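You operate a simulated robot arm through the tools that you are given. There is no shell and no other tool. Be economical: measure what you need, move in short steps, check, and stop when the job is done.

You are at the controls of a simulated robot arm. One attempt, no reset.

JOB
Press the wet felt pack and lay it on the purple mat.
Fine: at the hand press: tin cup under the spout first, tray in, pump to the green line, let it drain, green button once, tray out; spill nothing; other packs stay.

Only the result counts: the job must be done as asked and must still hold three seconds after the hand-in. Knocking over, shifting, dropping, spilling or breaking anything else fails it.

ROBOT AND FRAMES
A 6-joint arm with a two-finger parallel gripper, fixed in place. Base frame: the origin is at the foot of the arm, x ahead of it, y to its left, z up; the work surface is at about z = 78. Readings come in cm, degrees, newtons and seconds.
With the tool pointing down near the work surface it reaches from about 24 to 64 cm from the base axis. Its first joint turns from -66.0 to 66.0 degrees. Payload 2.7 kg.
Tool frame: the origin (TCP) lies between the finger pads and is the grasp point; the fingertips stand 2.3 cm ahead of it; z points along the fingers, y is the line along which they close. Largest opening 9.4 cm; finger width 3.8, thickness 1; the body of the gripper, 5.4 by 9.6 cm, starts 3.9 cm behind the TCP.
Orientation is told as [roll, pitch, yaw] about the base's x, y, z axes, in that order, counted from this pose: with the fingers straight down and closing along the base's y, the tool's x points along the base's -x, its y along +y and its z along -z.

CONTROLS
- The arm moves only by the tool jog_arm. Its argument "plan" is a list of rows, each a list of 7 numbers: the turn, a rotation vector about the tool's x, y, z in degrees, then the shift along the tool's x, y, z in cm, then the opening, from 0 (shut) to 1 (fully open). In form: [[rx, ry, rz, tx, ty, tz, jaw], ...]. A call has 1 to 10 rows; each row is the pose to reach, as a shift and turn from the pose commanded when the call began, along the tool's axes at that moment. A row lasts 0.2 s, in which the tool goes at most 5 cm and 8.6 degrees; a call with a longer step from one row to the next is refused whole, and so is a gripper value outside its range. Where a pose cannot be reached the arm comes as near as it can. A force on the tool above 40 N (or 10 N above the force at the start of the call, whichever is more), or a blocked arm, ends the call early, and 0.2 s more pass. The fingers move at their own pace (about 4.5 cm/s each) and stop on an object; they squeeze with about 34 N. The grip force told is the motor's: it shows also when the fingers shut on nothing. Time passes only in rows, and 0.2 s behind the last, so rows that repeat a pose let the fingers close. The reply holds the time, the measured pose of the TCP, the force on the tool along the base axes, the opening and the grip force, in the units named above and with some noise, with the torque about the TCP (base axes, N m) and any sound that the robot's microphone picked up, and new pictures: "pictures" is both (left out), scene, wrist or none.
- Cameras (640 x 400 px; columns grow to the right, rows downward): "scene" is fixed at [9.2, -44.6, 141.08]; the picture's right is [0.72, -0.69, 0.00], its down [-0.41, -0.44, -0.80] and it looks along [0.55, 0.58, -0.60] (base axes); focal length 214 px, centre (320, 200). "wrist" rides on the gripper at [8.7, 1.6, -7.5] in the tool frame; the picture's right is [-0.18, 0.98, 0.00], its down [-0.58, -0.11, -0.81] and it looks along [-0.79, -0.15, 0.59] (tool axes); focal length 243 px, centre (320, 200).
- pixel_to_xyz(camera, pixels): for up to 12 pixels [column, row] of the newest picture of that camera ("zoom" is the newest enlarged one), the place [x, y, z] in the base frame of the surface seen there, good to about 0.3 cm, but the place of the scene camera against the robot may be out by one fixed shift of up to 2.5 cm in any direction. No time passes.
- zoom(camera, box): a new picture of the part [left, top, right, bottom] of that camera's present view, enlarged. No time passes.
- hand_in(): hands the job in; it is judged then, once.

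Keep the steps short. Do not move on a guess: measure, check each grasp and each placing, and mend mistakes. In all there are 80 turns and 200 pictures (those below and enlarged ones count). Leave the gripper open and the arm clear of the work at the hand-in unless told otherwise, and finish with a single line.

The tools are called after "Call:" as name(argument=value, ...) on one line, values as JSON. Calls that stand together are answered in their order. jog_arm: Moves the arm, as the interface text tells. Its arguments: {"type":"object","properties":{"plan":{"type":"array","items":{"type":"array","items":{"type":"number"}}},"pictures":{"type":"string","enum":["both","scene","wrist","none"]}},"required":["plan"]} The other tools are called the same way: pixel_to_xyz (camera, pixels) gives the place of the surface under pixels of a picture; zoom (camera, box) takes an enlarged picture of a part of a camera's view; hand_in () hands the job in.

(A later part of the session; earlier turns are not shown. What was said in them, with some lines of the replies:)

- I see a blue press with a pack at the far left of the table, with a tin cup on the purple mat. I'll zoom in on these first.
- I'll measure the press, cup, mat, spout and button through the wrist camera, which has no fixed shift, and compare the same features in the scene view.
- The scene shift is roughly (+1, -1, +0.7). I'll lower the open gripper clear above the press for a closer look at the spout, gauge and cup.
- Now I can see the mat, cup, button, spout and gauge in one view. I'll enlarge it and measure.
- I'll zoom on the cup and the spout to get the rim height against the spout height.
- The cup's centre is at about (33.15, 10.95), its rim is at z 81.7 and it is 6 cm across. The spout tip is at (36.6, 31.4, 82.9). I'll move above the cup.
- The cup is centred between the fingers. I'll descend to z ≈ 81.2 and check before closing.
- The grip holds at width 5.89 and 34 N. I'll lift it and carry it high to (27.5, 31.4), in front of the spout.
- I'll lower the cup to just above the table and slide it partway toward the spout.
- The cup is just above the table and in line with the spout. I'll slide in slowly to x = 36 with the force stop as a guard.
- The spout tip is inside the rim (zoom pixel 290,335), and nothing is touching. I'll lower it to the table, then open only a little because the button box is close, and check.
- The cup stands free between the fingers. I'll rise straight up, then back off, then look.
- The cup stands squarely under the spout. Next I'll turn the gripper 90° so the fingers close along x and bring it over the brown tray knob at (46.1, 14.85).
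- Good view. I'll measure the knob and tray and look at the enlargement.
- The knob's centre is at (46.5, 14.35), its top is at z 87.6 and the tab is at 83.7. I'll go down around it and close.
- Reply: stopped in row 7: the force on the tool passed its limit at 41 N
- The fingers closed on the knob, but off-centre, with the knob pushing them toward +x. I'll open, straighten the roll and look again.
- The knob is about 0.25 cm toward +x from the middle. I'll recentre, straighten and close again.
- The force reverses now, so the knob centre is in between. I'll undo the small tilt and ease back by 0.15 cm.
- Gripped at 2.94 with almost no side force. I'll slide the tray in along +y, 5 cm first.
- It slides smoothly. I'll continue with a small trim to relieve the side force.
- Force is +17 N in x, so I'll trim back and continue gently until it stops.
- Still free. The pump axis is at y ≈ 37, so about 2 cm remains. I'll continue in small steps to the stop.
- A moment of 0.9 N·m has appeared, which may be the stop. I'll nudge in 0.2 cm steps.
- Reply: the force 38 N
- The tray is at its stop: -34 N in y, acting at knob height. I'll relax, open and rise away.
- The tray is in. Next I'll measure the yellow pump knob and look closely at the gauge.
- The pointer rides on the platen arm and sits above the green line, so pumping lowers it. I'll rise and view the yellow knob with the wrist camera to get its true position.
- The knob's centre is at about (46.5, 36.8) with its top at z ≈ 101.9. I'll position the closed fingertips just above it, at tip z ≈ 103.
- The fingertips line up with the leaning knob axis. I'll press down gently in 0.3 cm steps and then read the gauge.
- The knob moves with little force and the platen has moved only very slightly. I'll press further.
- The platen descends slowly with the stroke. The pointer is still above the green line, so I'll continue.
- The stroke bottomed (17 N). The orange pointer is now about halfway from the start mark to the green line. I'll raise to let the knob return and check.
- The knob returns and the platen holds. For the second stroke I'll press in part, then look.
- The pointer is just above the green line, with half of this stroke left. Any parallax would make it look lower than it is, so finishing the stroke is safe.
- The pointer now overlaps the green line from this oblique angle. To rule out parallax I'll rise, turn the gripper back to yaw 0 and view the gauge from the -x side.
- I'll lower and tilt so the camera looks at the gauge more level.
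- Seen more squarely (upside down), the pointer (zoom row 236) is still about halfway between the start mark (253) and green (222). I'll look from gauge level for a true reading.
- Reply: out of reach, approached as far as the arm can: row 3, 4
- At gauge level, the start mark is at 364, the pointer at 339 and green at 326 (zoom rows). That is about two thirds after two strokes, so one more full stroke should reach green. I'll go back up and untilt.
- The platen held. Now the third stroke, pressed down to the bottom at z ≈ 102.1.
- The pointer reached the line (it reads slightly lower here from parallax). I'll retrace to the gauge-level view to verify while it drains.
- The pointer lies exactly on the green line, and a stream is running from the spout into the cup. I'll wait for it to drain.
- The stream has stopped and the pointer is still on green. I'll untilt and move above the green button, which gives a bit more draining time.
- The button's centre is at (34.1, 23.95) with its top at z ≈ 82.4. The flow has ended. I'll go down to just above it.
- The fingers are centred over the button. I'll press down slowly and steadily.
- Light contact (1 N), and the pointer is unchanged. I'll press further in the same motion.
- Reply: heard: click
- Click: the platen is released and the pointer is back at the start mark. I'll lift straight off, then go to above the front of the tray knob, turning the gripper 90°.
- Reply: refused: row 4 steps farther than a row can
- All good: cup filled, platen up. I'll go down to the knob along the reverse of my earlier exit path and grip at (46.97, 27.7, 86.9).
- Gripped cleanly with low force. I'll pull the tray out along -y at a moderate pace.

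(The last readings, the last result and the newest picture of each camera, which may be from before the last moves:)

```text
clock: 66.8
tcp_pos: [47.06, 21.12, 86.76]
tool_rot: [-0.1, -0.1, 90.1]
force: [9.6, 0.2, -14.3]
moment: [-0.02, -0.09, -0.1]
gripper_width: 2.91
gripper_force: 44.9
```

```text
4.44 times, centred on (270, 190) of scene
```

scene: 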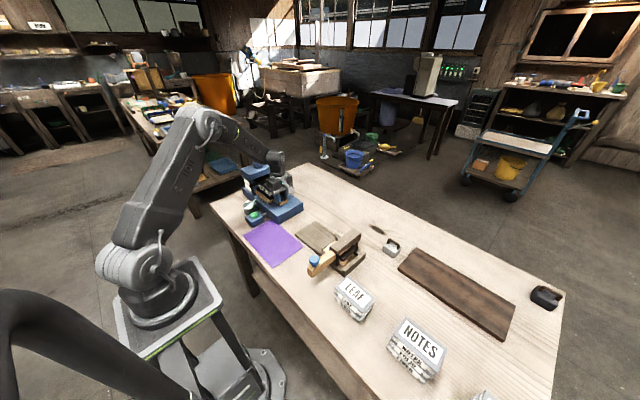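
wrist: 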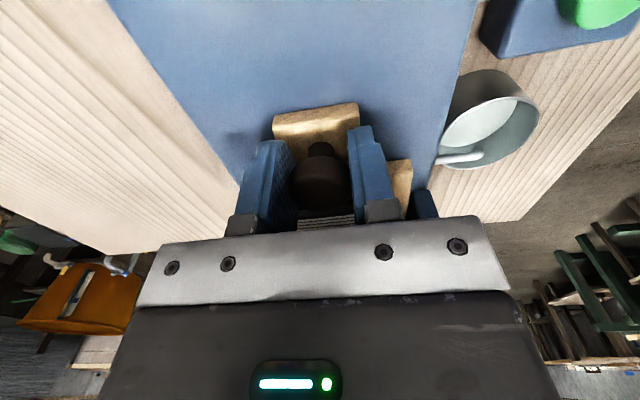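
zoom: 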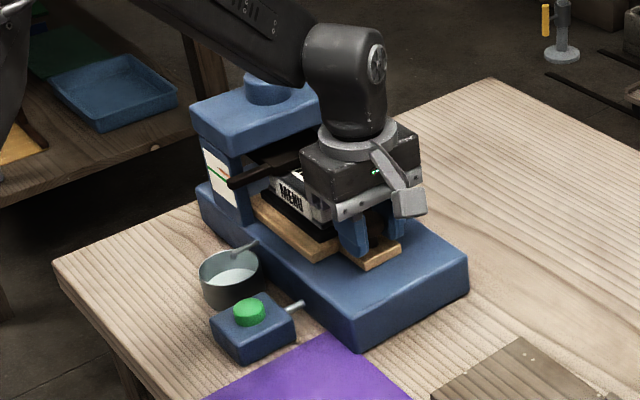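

Coming out well. I'll pull the remaining 6.7 cm to its starting place.

Call:
jog_arm(plan=[[0, 0, 0, 0.7, 0, 0.03, 0.29], [0, 0, 0, 1.6, 0, 0.05, 0.29], [0, 0, 0, 2.5, 0, 0.05, 0.29], [0, 0, 0, 3.5, 0, 0.05, 0.29], [0, 0, 0, 4.5, 0, 0.05, 0.29], [0, 0, 0, 5.4, 0, 0.05, 0.29], [0, 0, 0, 6.1, 0, 0.05, 0.29], [0, 0, 0, 6.6, 0, 0.05, 0.29], [0, 0, 0, 6.6, 0, 0.05, 0.29]], pictures="scene")

Call:
zoom(camera="scene", box=[225, 145, 315, 235])

```text
clock: 68.8
tcp_pos: [47.03, 14.55, 86.76]
tool_rot: [-0.2, -0.1, 90.0]
force: [3.6, 0.6, -8.2]
moment: [0.2, -0.11, 0.02]
gripper_width: 2.94
gripper_force: 45.0
```

scene: 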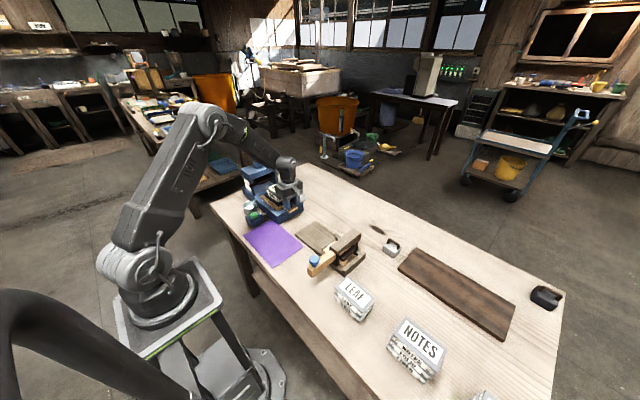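

```text
4.44 times, centred on (270, 190) of scene
```

zoom: 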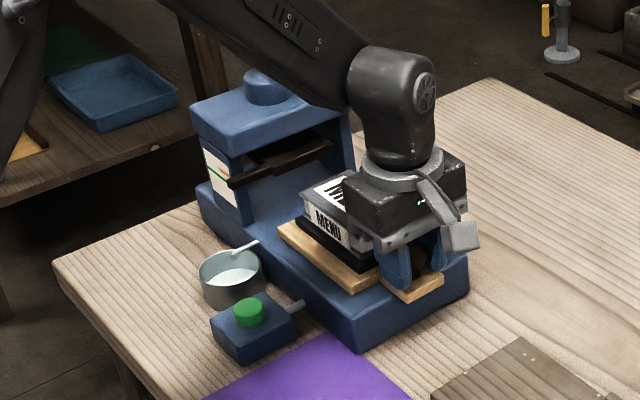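

Almost at the start position. I'll pull a last 0.3 cm to feel for the end stop.

Call:
jog_arm(plan=[[0, 0, 0, 0.15, 0, 0, 0.29], [0, 0, 0, 0.35, 0, 0, 0.29], [0, 0, 0, 0.35, 0, 0, 0.29]], pictures="none")

```text
clock: 69.7
tcp_pos: [47.03, 14.12, 86.74]
tool_rot: [-0.2, -0.1, 90.0]
force: [-3.9, 0.2, -1.1]
moment: [0.34, 0.06, 0.05]
gripper_width: 2.94
gripper_force: 44.8
```

The tray is back at its start place. I'll release, rise, and look at the pack.

Call:
jog_arm(plan=[[0, 0, 0, 0, 0, 0, 0.4], [0, 0, 0, 0, 0, 0, 0.5], [0, 0, 0, 0, 0, 0, 0.55], [0, 0, 0, 0, 0, -3, 0.6], [0, 0, 0, 0, 0, -7, 0.8], [0, 0, 0, 0, 0, -11, 1], [0, 0, 0, -1, 0, -15, 1], [0, 0, 0, -1, 0, -15, 1]], pictures="both")

Call:
zoom(camera="wrist", box=[240, 20, 420, 180])

Call:
zoom(camera="scene", box=[245, 180, 305, 240])

```text
clock: 71.5
tcp_pos: [46.93, 15.23, 101.78]
tool_rot: [-0.2, -0.2, 90.0]
force: [0.6, -0.4, 0.6]
moment: [-0.06, 0.0, 0.03]
gripper_width: 9.39
gripper_force: 0.1
```

scene: 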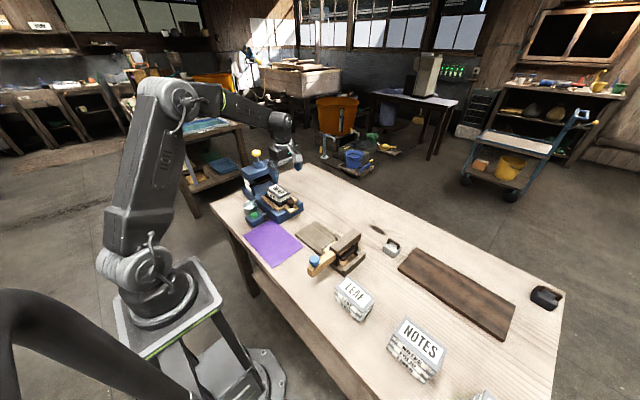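
wrist: 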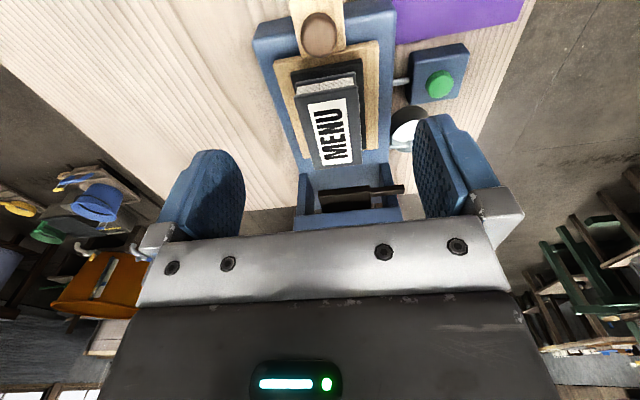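

```text
2.50 times, centred on (330, 100) of wrist
```

zoom: 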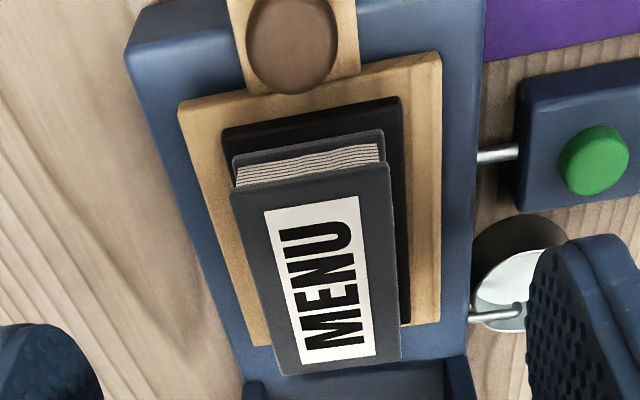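

```text
6.67 times, centred on (275, 210) of scene
```

zoom: 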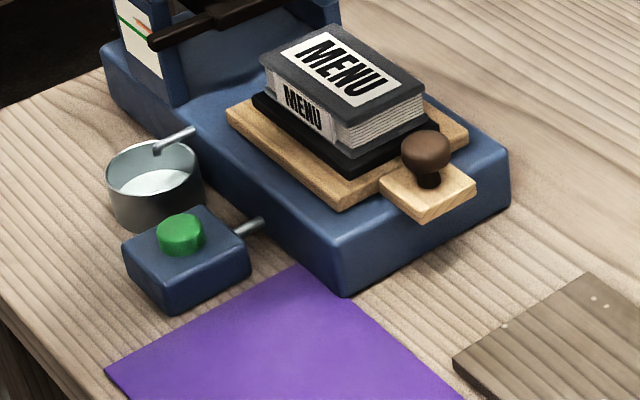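

The pack has turned paler, which means it is pressed dry. It rests on a black tray bed. I'll measure the pack's edges and heights.

Call:
pixel_to_xyz(camera="zoom", pixels=[[270, 55], [420, 90], [355, 140], [262, 95], [355, 165], [345, 185], [300, 105], [260, 62], [425, 100], [320, 25], [290, 130], [345, 198]])

Call:
pixel_to_xyz(camera="wrist", pixels=[[297, 97], [355, 88], [314, 166], [360, 161], [295, 85], [353, 75], [293, 72], [361, 61], [362, 126], [328, 82], [326, 130], [340, 125]])

```text
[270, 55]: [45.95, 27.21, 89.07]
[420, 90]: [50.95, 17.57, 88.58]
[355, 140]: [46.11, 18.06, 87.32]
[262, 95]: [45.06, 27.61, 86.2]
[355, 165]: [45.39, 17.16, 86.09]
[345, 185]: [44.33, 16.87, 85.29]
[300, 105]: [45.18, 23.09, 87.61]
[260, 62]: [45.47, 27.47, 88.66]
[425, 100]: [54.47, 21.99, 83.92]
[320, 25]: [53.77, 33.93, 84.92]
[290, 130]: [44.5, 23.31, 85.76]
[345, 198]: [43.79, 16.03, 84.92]
```

```text
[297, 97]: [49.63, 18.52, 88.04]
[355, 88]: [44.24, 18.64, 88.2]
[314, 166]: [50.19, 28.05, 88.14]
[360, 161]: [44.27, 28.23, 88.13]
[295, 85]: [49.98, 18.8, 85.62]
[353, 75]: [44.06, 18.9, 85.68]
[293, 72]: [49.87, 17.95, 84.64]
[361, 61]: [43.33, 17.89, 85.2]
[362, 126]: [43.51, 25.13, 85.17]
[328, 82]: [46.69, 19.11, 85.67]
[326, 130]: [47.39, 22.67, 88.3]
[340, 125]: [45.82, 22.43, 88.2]
```

The pack spans x 44.1–49.9, y 18.5–28.1, with its top at z 88.15 and the bed at 85.2. I'll move over it and descend to TCP z 88.0, tips just above the bed.

Call:
jog_arm(plan=[[0, 0, 0, -4, 0, 0, 1], [0, 0, 0, -8.1, -0.07, 2, 1], [0, 0, 0, -8.1, -0.07, 6, 1], [0, 0, 0, -8.1, -0.07, 9, 1], [0, 0, 0, -8.1, -0.07, 9, 1]], pictures="both")

Call:
zoom(camera="scene", box=[235, 155, 315, 225])

```text
clock: 72.7
tcp_pos: [47.02, 23.49, 92.88]
tool_rot: [-0.2, -0.1, 90.1]
force: [0.8, -0.3, 0.0]
moment: [0.02, 0.03, -0.02]
gripper_width: 9.41
gripper_force: 0.1
```

scene: 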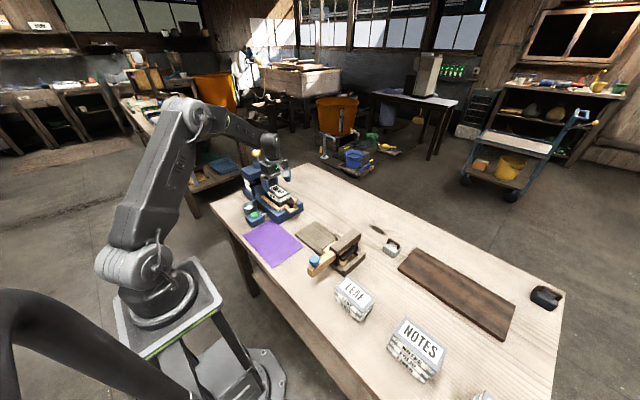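
wrist: 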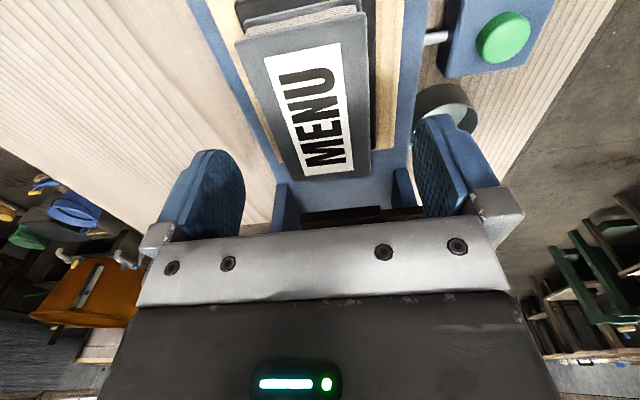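

```text
5.71 times, centred on (275, 190) of scene
```

zoom: 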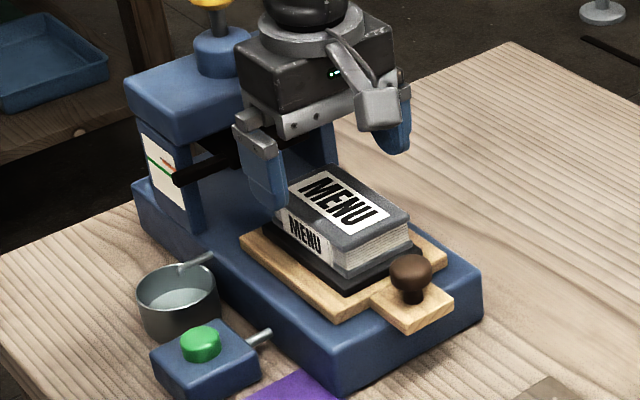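

The fingers straddle the pack. I'll descend and close.

Call:
jog_arm(plan=[[0, 0, 0, 0, 0, 2.5, 1], [0, 0, 0, 0, 0, 4, 1], [0, 0, 0, 0, 0, 4.9, 1], [0, 0, 0, 0, 0, 4.9, 0.75], [0, 0, 0, 0, 0, 4.9, 0.6], [0, 0, 0, 0, 0, 4.9, 0.5], [0, 0, 0, 0, 0, 4.9, 0.5]], pictures="both")

Call:
zoom(camera="scene", box=[235, 155, 315, 225])

```text
clock: 74.2
tcp_pos: [47.05, 23.44, 87.78]
tool_rot: [-0.2, -0.1, 90.0]
force: [1.2, 0.3, -0.2]
moment: [-0.02, -0.02, -0.03]
gripper_width: 5.97
gripper_force: 33.6
```

scene: 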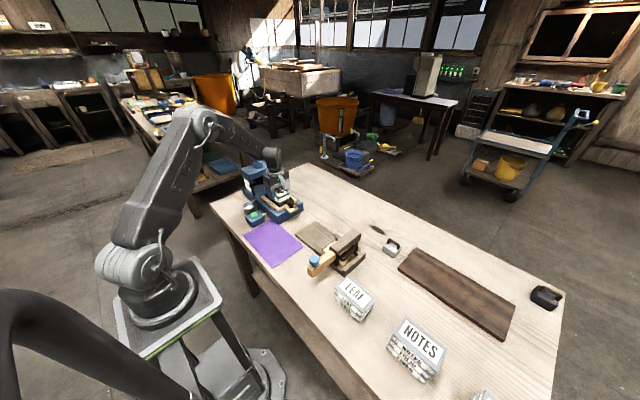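
wrist: 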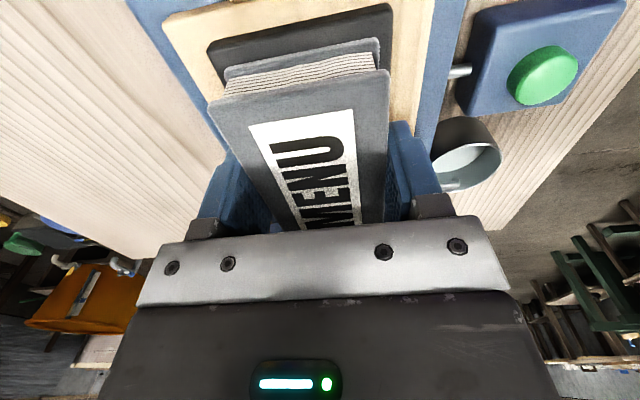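

```text
5.71 times, centred on (275, 190) of scene
```

zoom: 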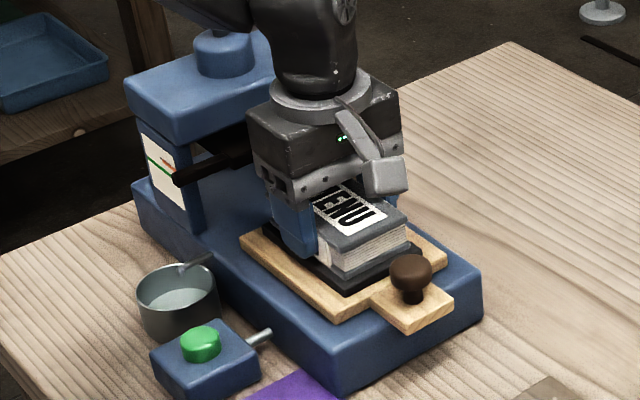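

Held at width 5.97. I'll lift and check that only the pack comes along.

Call:
jog_arm(plan=[[0, 0, 0, 0, 0, -1, 0.5], [0, 0, 0, 0, 0, -3, 0.5], [0, 0, 0, 0.5, 0, -6, 0.5], [0, 0, 0, 2, 0, -9, 0.5], [0, 0, 0, 2, 0, -9, 0.5]], pictures="scene")

Call:
zoom(camera="scene", box=[235, 150, 315, 220])

```text
clock: 75.5
tcp_pos: [47.1, 21.39, 96.87]
tool_rot: [-0.1, -0.1, 90.0]
force: [0.2, -1.4, -2.9]
moment: [0.0, 0.0, -0.04]
gripper_width: 5.96
gripper_force: 33.6
```

scene: 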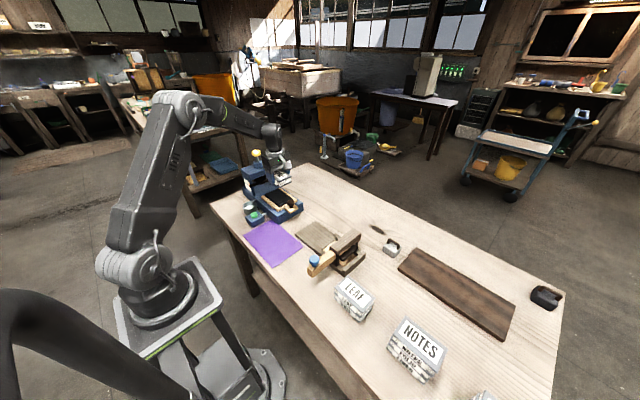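

```text
5.71 times, centred on (275, 185) of scene
```

zoom: 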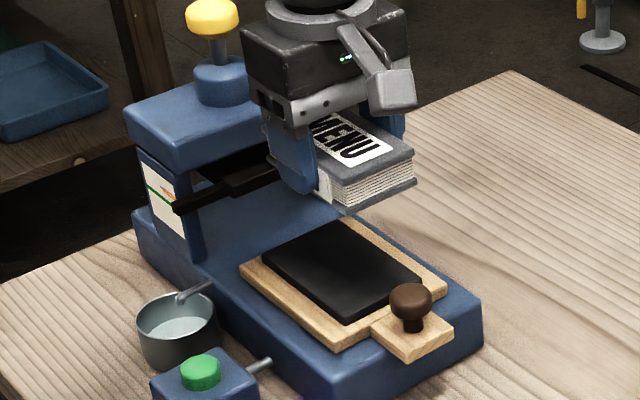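

The pack lifts cleanly and the bed stays. I'll carry it over the mat.

Call:
jog_arm(plan=[[0, 0, 0, 3, 3, 0, 0.5], [0, 0, 0, 6, 6, 0, 0.5], [0, 0, 0, 9, 9, 0, 0.5], [0, 0, 0, 12, 12, 0, 0.5], [0, 0, 0, 12.9, 13.1, 0, 0.5], [0, 0, 0, 12.9, 13.1, 0, 0.5]], pictures="both")

Call:
pixel_to_xyz(camera="scene", pixels=[[246, 236], [273, 266], [300, 246], [282, 228], [260, 245], [287, 255]])

Call:
zoom(camera="scene", box=[215, 180, 315, 275])

```text
clock: 76.8
tcp_pos: [33.82, 8.52, 96.78]
tool_rot: [-0.2, -0.1, 89.9]
force: [0.0, 0.0, -2.1]
moment: [0.0, -0.01, 0.0]
gripper_width: 5.97
gripper_force: 33.5
```

scene: 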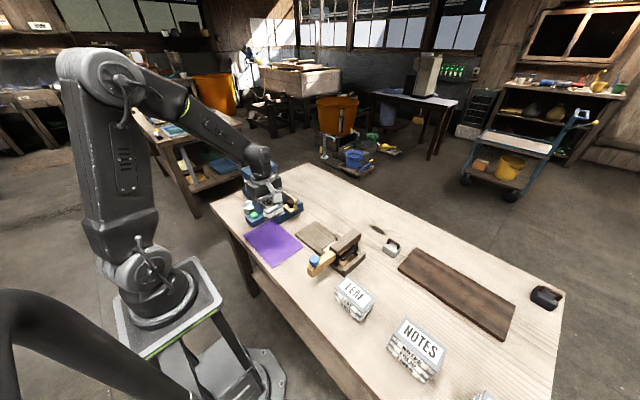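
wrist: 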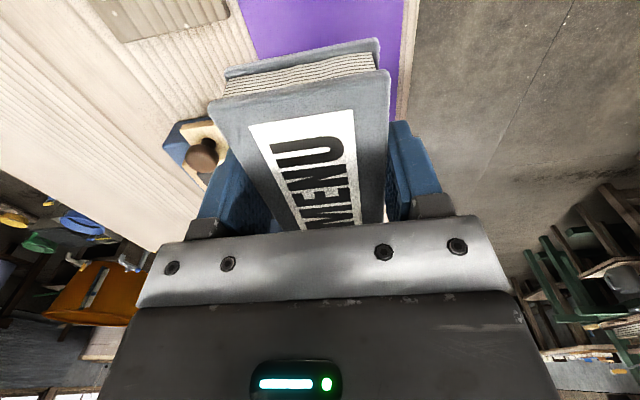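

```text
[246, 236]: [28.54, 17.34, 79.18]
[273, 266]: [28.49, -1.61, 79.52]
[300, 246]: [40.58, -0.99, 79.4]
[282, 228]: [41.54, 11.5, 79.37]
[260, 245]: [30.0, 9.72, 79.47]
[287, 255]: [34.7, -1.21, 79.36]
```

```text
4.21 times, centred on (265, 228) of scene
```

zoom: 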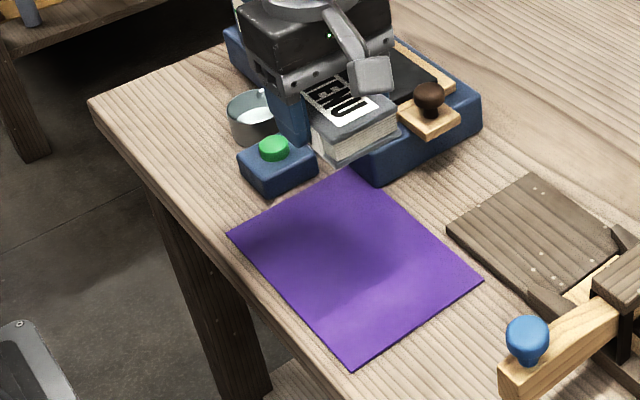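

Call:
pixel_to_xyz(camera="zoom", pixels=[[232, 236], [352, 368], [478, 281], [350, 174], [290, 300], [415, 325], [290, 205], [415, 228], [430, 97], [275, 143]])

Call:
pixel_to_xyz(camera="wrist", pixels=[[252, 35], [240, 4], [403, 40], [406, 5], [397, 100]])

```text
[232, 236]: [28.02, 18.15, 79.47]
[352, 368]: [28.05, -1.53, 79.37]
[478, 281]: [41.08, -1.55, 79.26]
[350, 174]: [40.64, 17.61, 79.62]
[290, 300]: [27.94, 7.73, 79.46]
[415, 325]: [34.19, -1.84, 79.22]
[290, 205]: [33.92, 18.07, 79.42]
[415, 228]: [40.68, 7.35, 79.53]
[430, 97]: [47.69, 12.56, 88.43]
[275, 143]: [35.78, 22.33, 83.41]
```

```text
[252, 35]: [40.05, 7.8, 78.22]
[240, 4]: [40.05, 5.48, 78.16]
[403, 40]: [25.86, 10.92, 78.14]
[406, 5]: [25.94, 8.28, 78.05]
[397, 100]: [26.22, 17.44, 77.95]
```

The mat is about x 26.3–40 and y -1.2–20, so its centre is about (33.2, 9.3). I'll trim to that and lower to just above it.

Call:
jog_arm(plan=[[0, 0, 0, -0.7, 0.6, 4.5, 0.5], [0, 0, 0, -0.7, 0.6, 9, 0.5], [0, 0, 0, -0.7, 0.6, 12.5, 0.5], [0, 0, 0, -0.7, 0.6, 14.8, 0.5], [0, 0, 0, -0.7, 0.6, 14.8, 0.5]], pictures="both")

Call:
zoom(camera="scene", box=[215, 180, 315, 275])

```text
clock: 78.0
tcp_pos: [33.29, 9.27, 81.78]
tool_rot: [-0.2, -0.1, 90.0]
force: [-1.2, -0.2, -2.2]
moment: [0.01, 0.02, 0.0]
gripper_width: 5.98
gripper_force: 34.1
```

scene: 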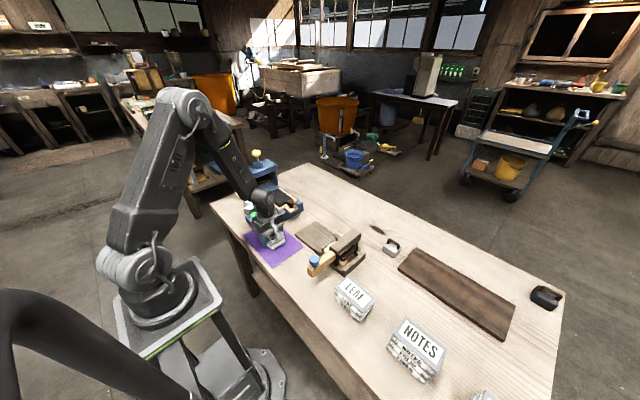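
wrist: 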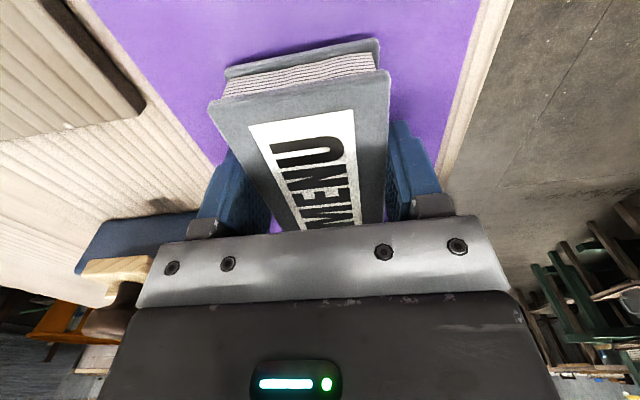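

```text
4.21 times, centred on (265, 228) of scene
```

zoom: 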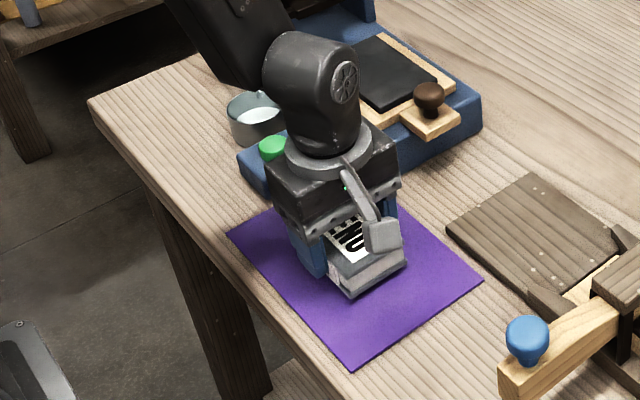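

The pack is well within the mat. I'll lower gently until it touches.

Call:
jog_arm(plan=[[0, 0, 0, 0, 0, 0.4, 0.5], [0, 0, 0, 0, 0, 0.7, 0.5], [0, 0, 0, 0, 0, 0.9, 0.5], [0, 0, 0, 0, 0, 0.9, 0.5]], pictures="none")

```text
clock: 79.0
tcp_pos: [33.43, 9.12, 81.11]
tool_rot: [-0.2, 0.0, 90.0]
force: [0.2, -2.7, 0.8]
moment: [0.08, 0.09, 0.08]
gripper_width: 5.92
gripper_force: 34.0
```

Contact: the load has gone from -2.2 to +0.8 N. I'll open the fingers gently.

Call:
jog_arm(plan=[[0, 0, 0, 0, 0, 0.08, 0.5], [0, 0, 0, 0, 0, 0.08, 0.66], [0, 0, 0, 0, 0, 0.08, 0.8], [0, 0, 0, 0, 0, 0.08, 0.95], [0, 0, 0, 0, 0, 0.08, 0.95]], pictures="wrist")

```text
clock: 80.2
tcp_pos: [33.35, 9.18, 81.16]
tool_rot: [-0.1, 0.0, 90.0]
force: [-0.8, 1.0, 0.4]
moment: [0.04, -0.02, -0.03]
gripper_width: 8.93
gripper_force: 0.1
```

wrist: 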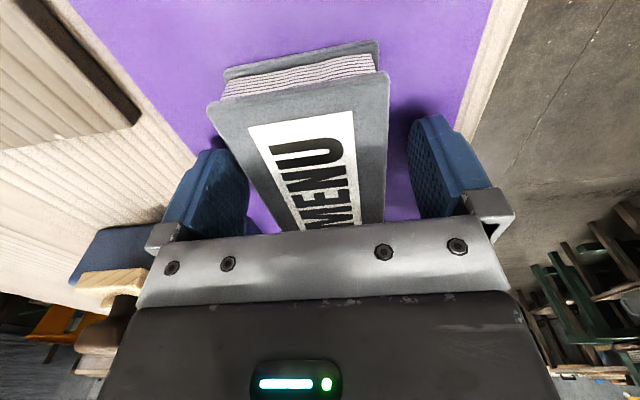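

The pack is free. I'll rise straight up and clear, then inspect.

Call:
jog_arm(plan=[[0, 0, 0, 0, 0, -3, 0.95], [0, 0, 0, 0, 0, -7, 1], [0, 0, 0, 0, 0, -11.5, 1], [0, 0, 0, 0, 0, -16, 1], [0, 0, 0, 0, 0, -20.5, 1], [0, 0, 0, 0, 0, -25, 1], [0, 0, 0, 0, 0, -25, 1]], pictures="both")

Call:
zoom(camera="scene", box=[215, 180, 315, 275])

```text
clock: 81.8
tcp_pos: [33.24, 9.16, 106.17]
tool_rot: [0.0, 0.0, 89.9]
force: [-0.6, 0.2, -0.4]
moment: [-0.03, -0.02, 0.01]
gripper_width: 9.42
gripper_force: 0.1
```

scene: 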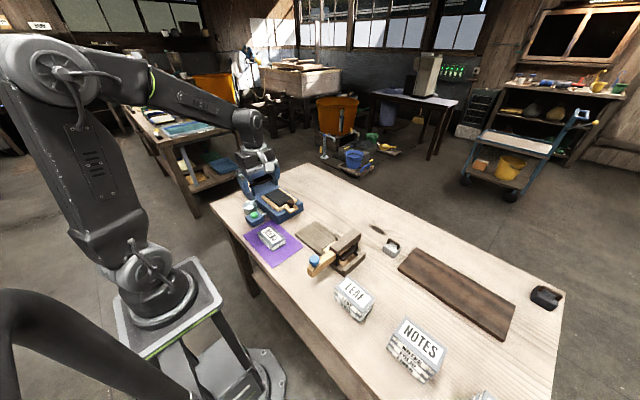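
wrist: 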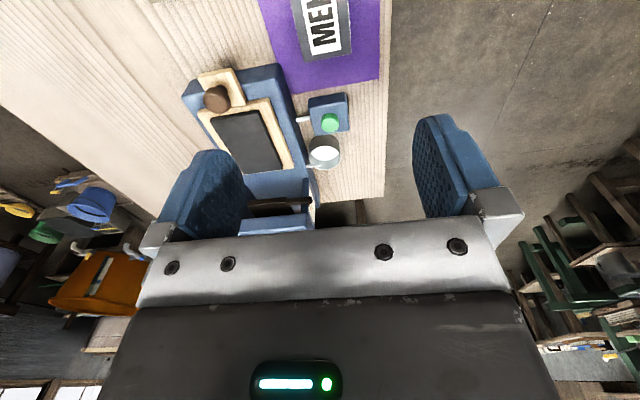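

```text
4.21 times, centred on (265, 228) of scene
```

zoom: 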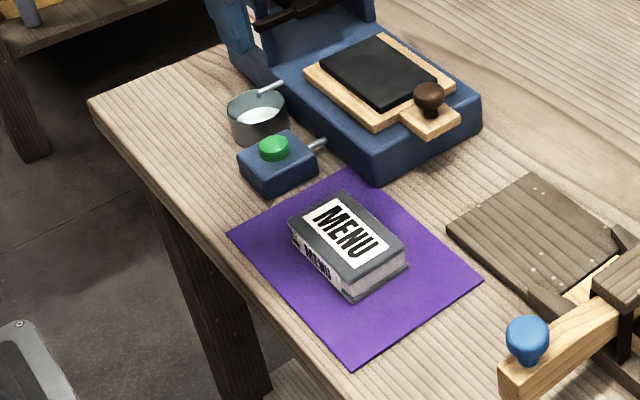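

The pack lies flat inside the mat. The cup of water stands under the spout, the tray is out, and the other packs are where they were. The gripper is open and clear, so I'm handing in.

Call:
hand_in()

```text
The job is handed in.
```

The wet felt pack (the "MENU" one on the press tray) has been pressed to the green line, drained into the tin cup and laid on the purple mat, with no spill seen and the other packs where they were.
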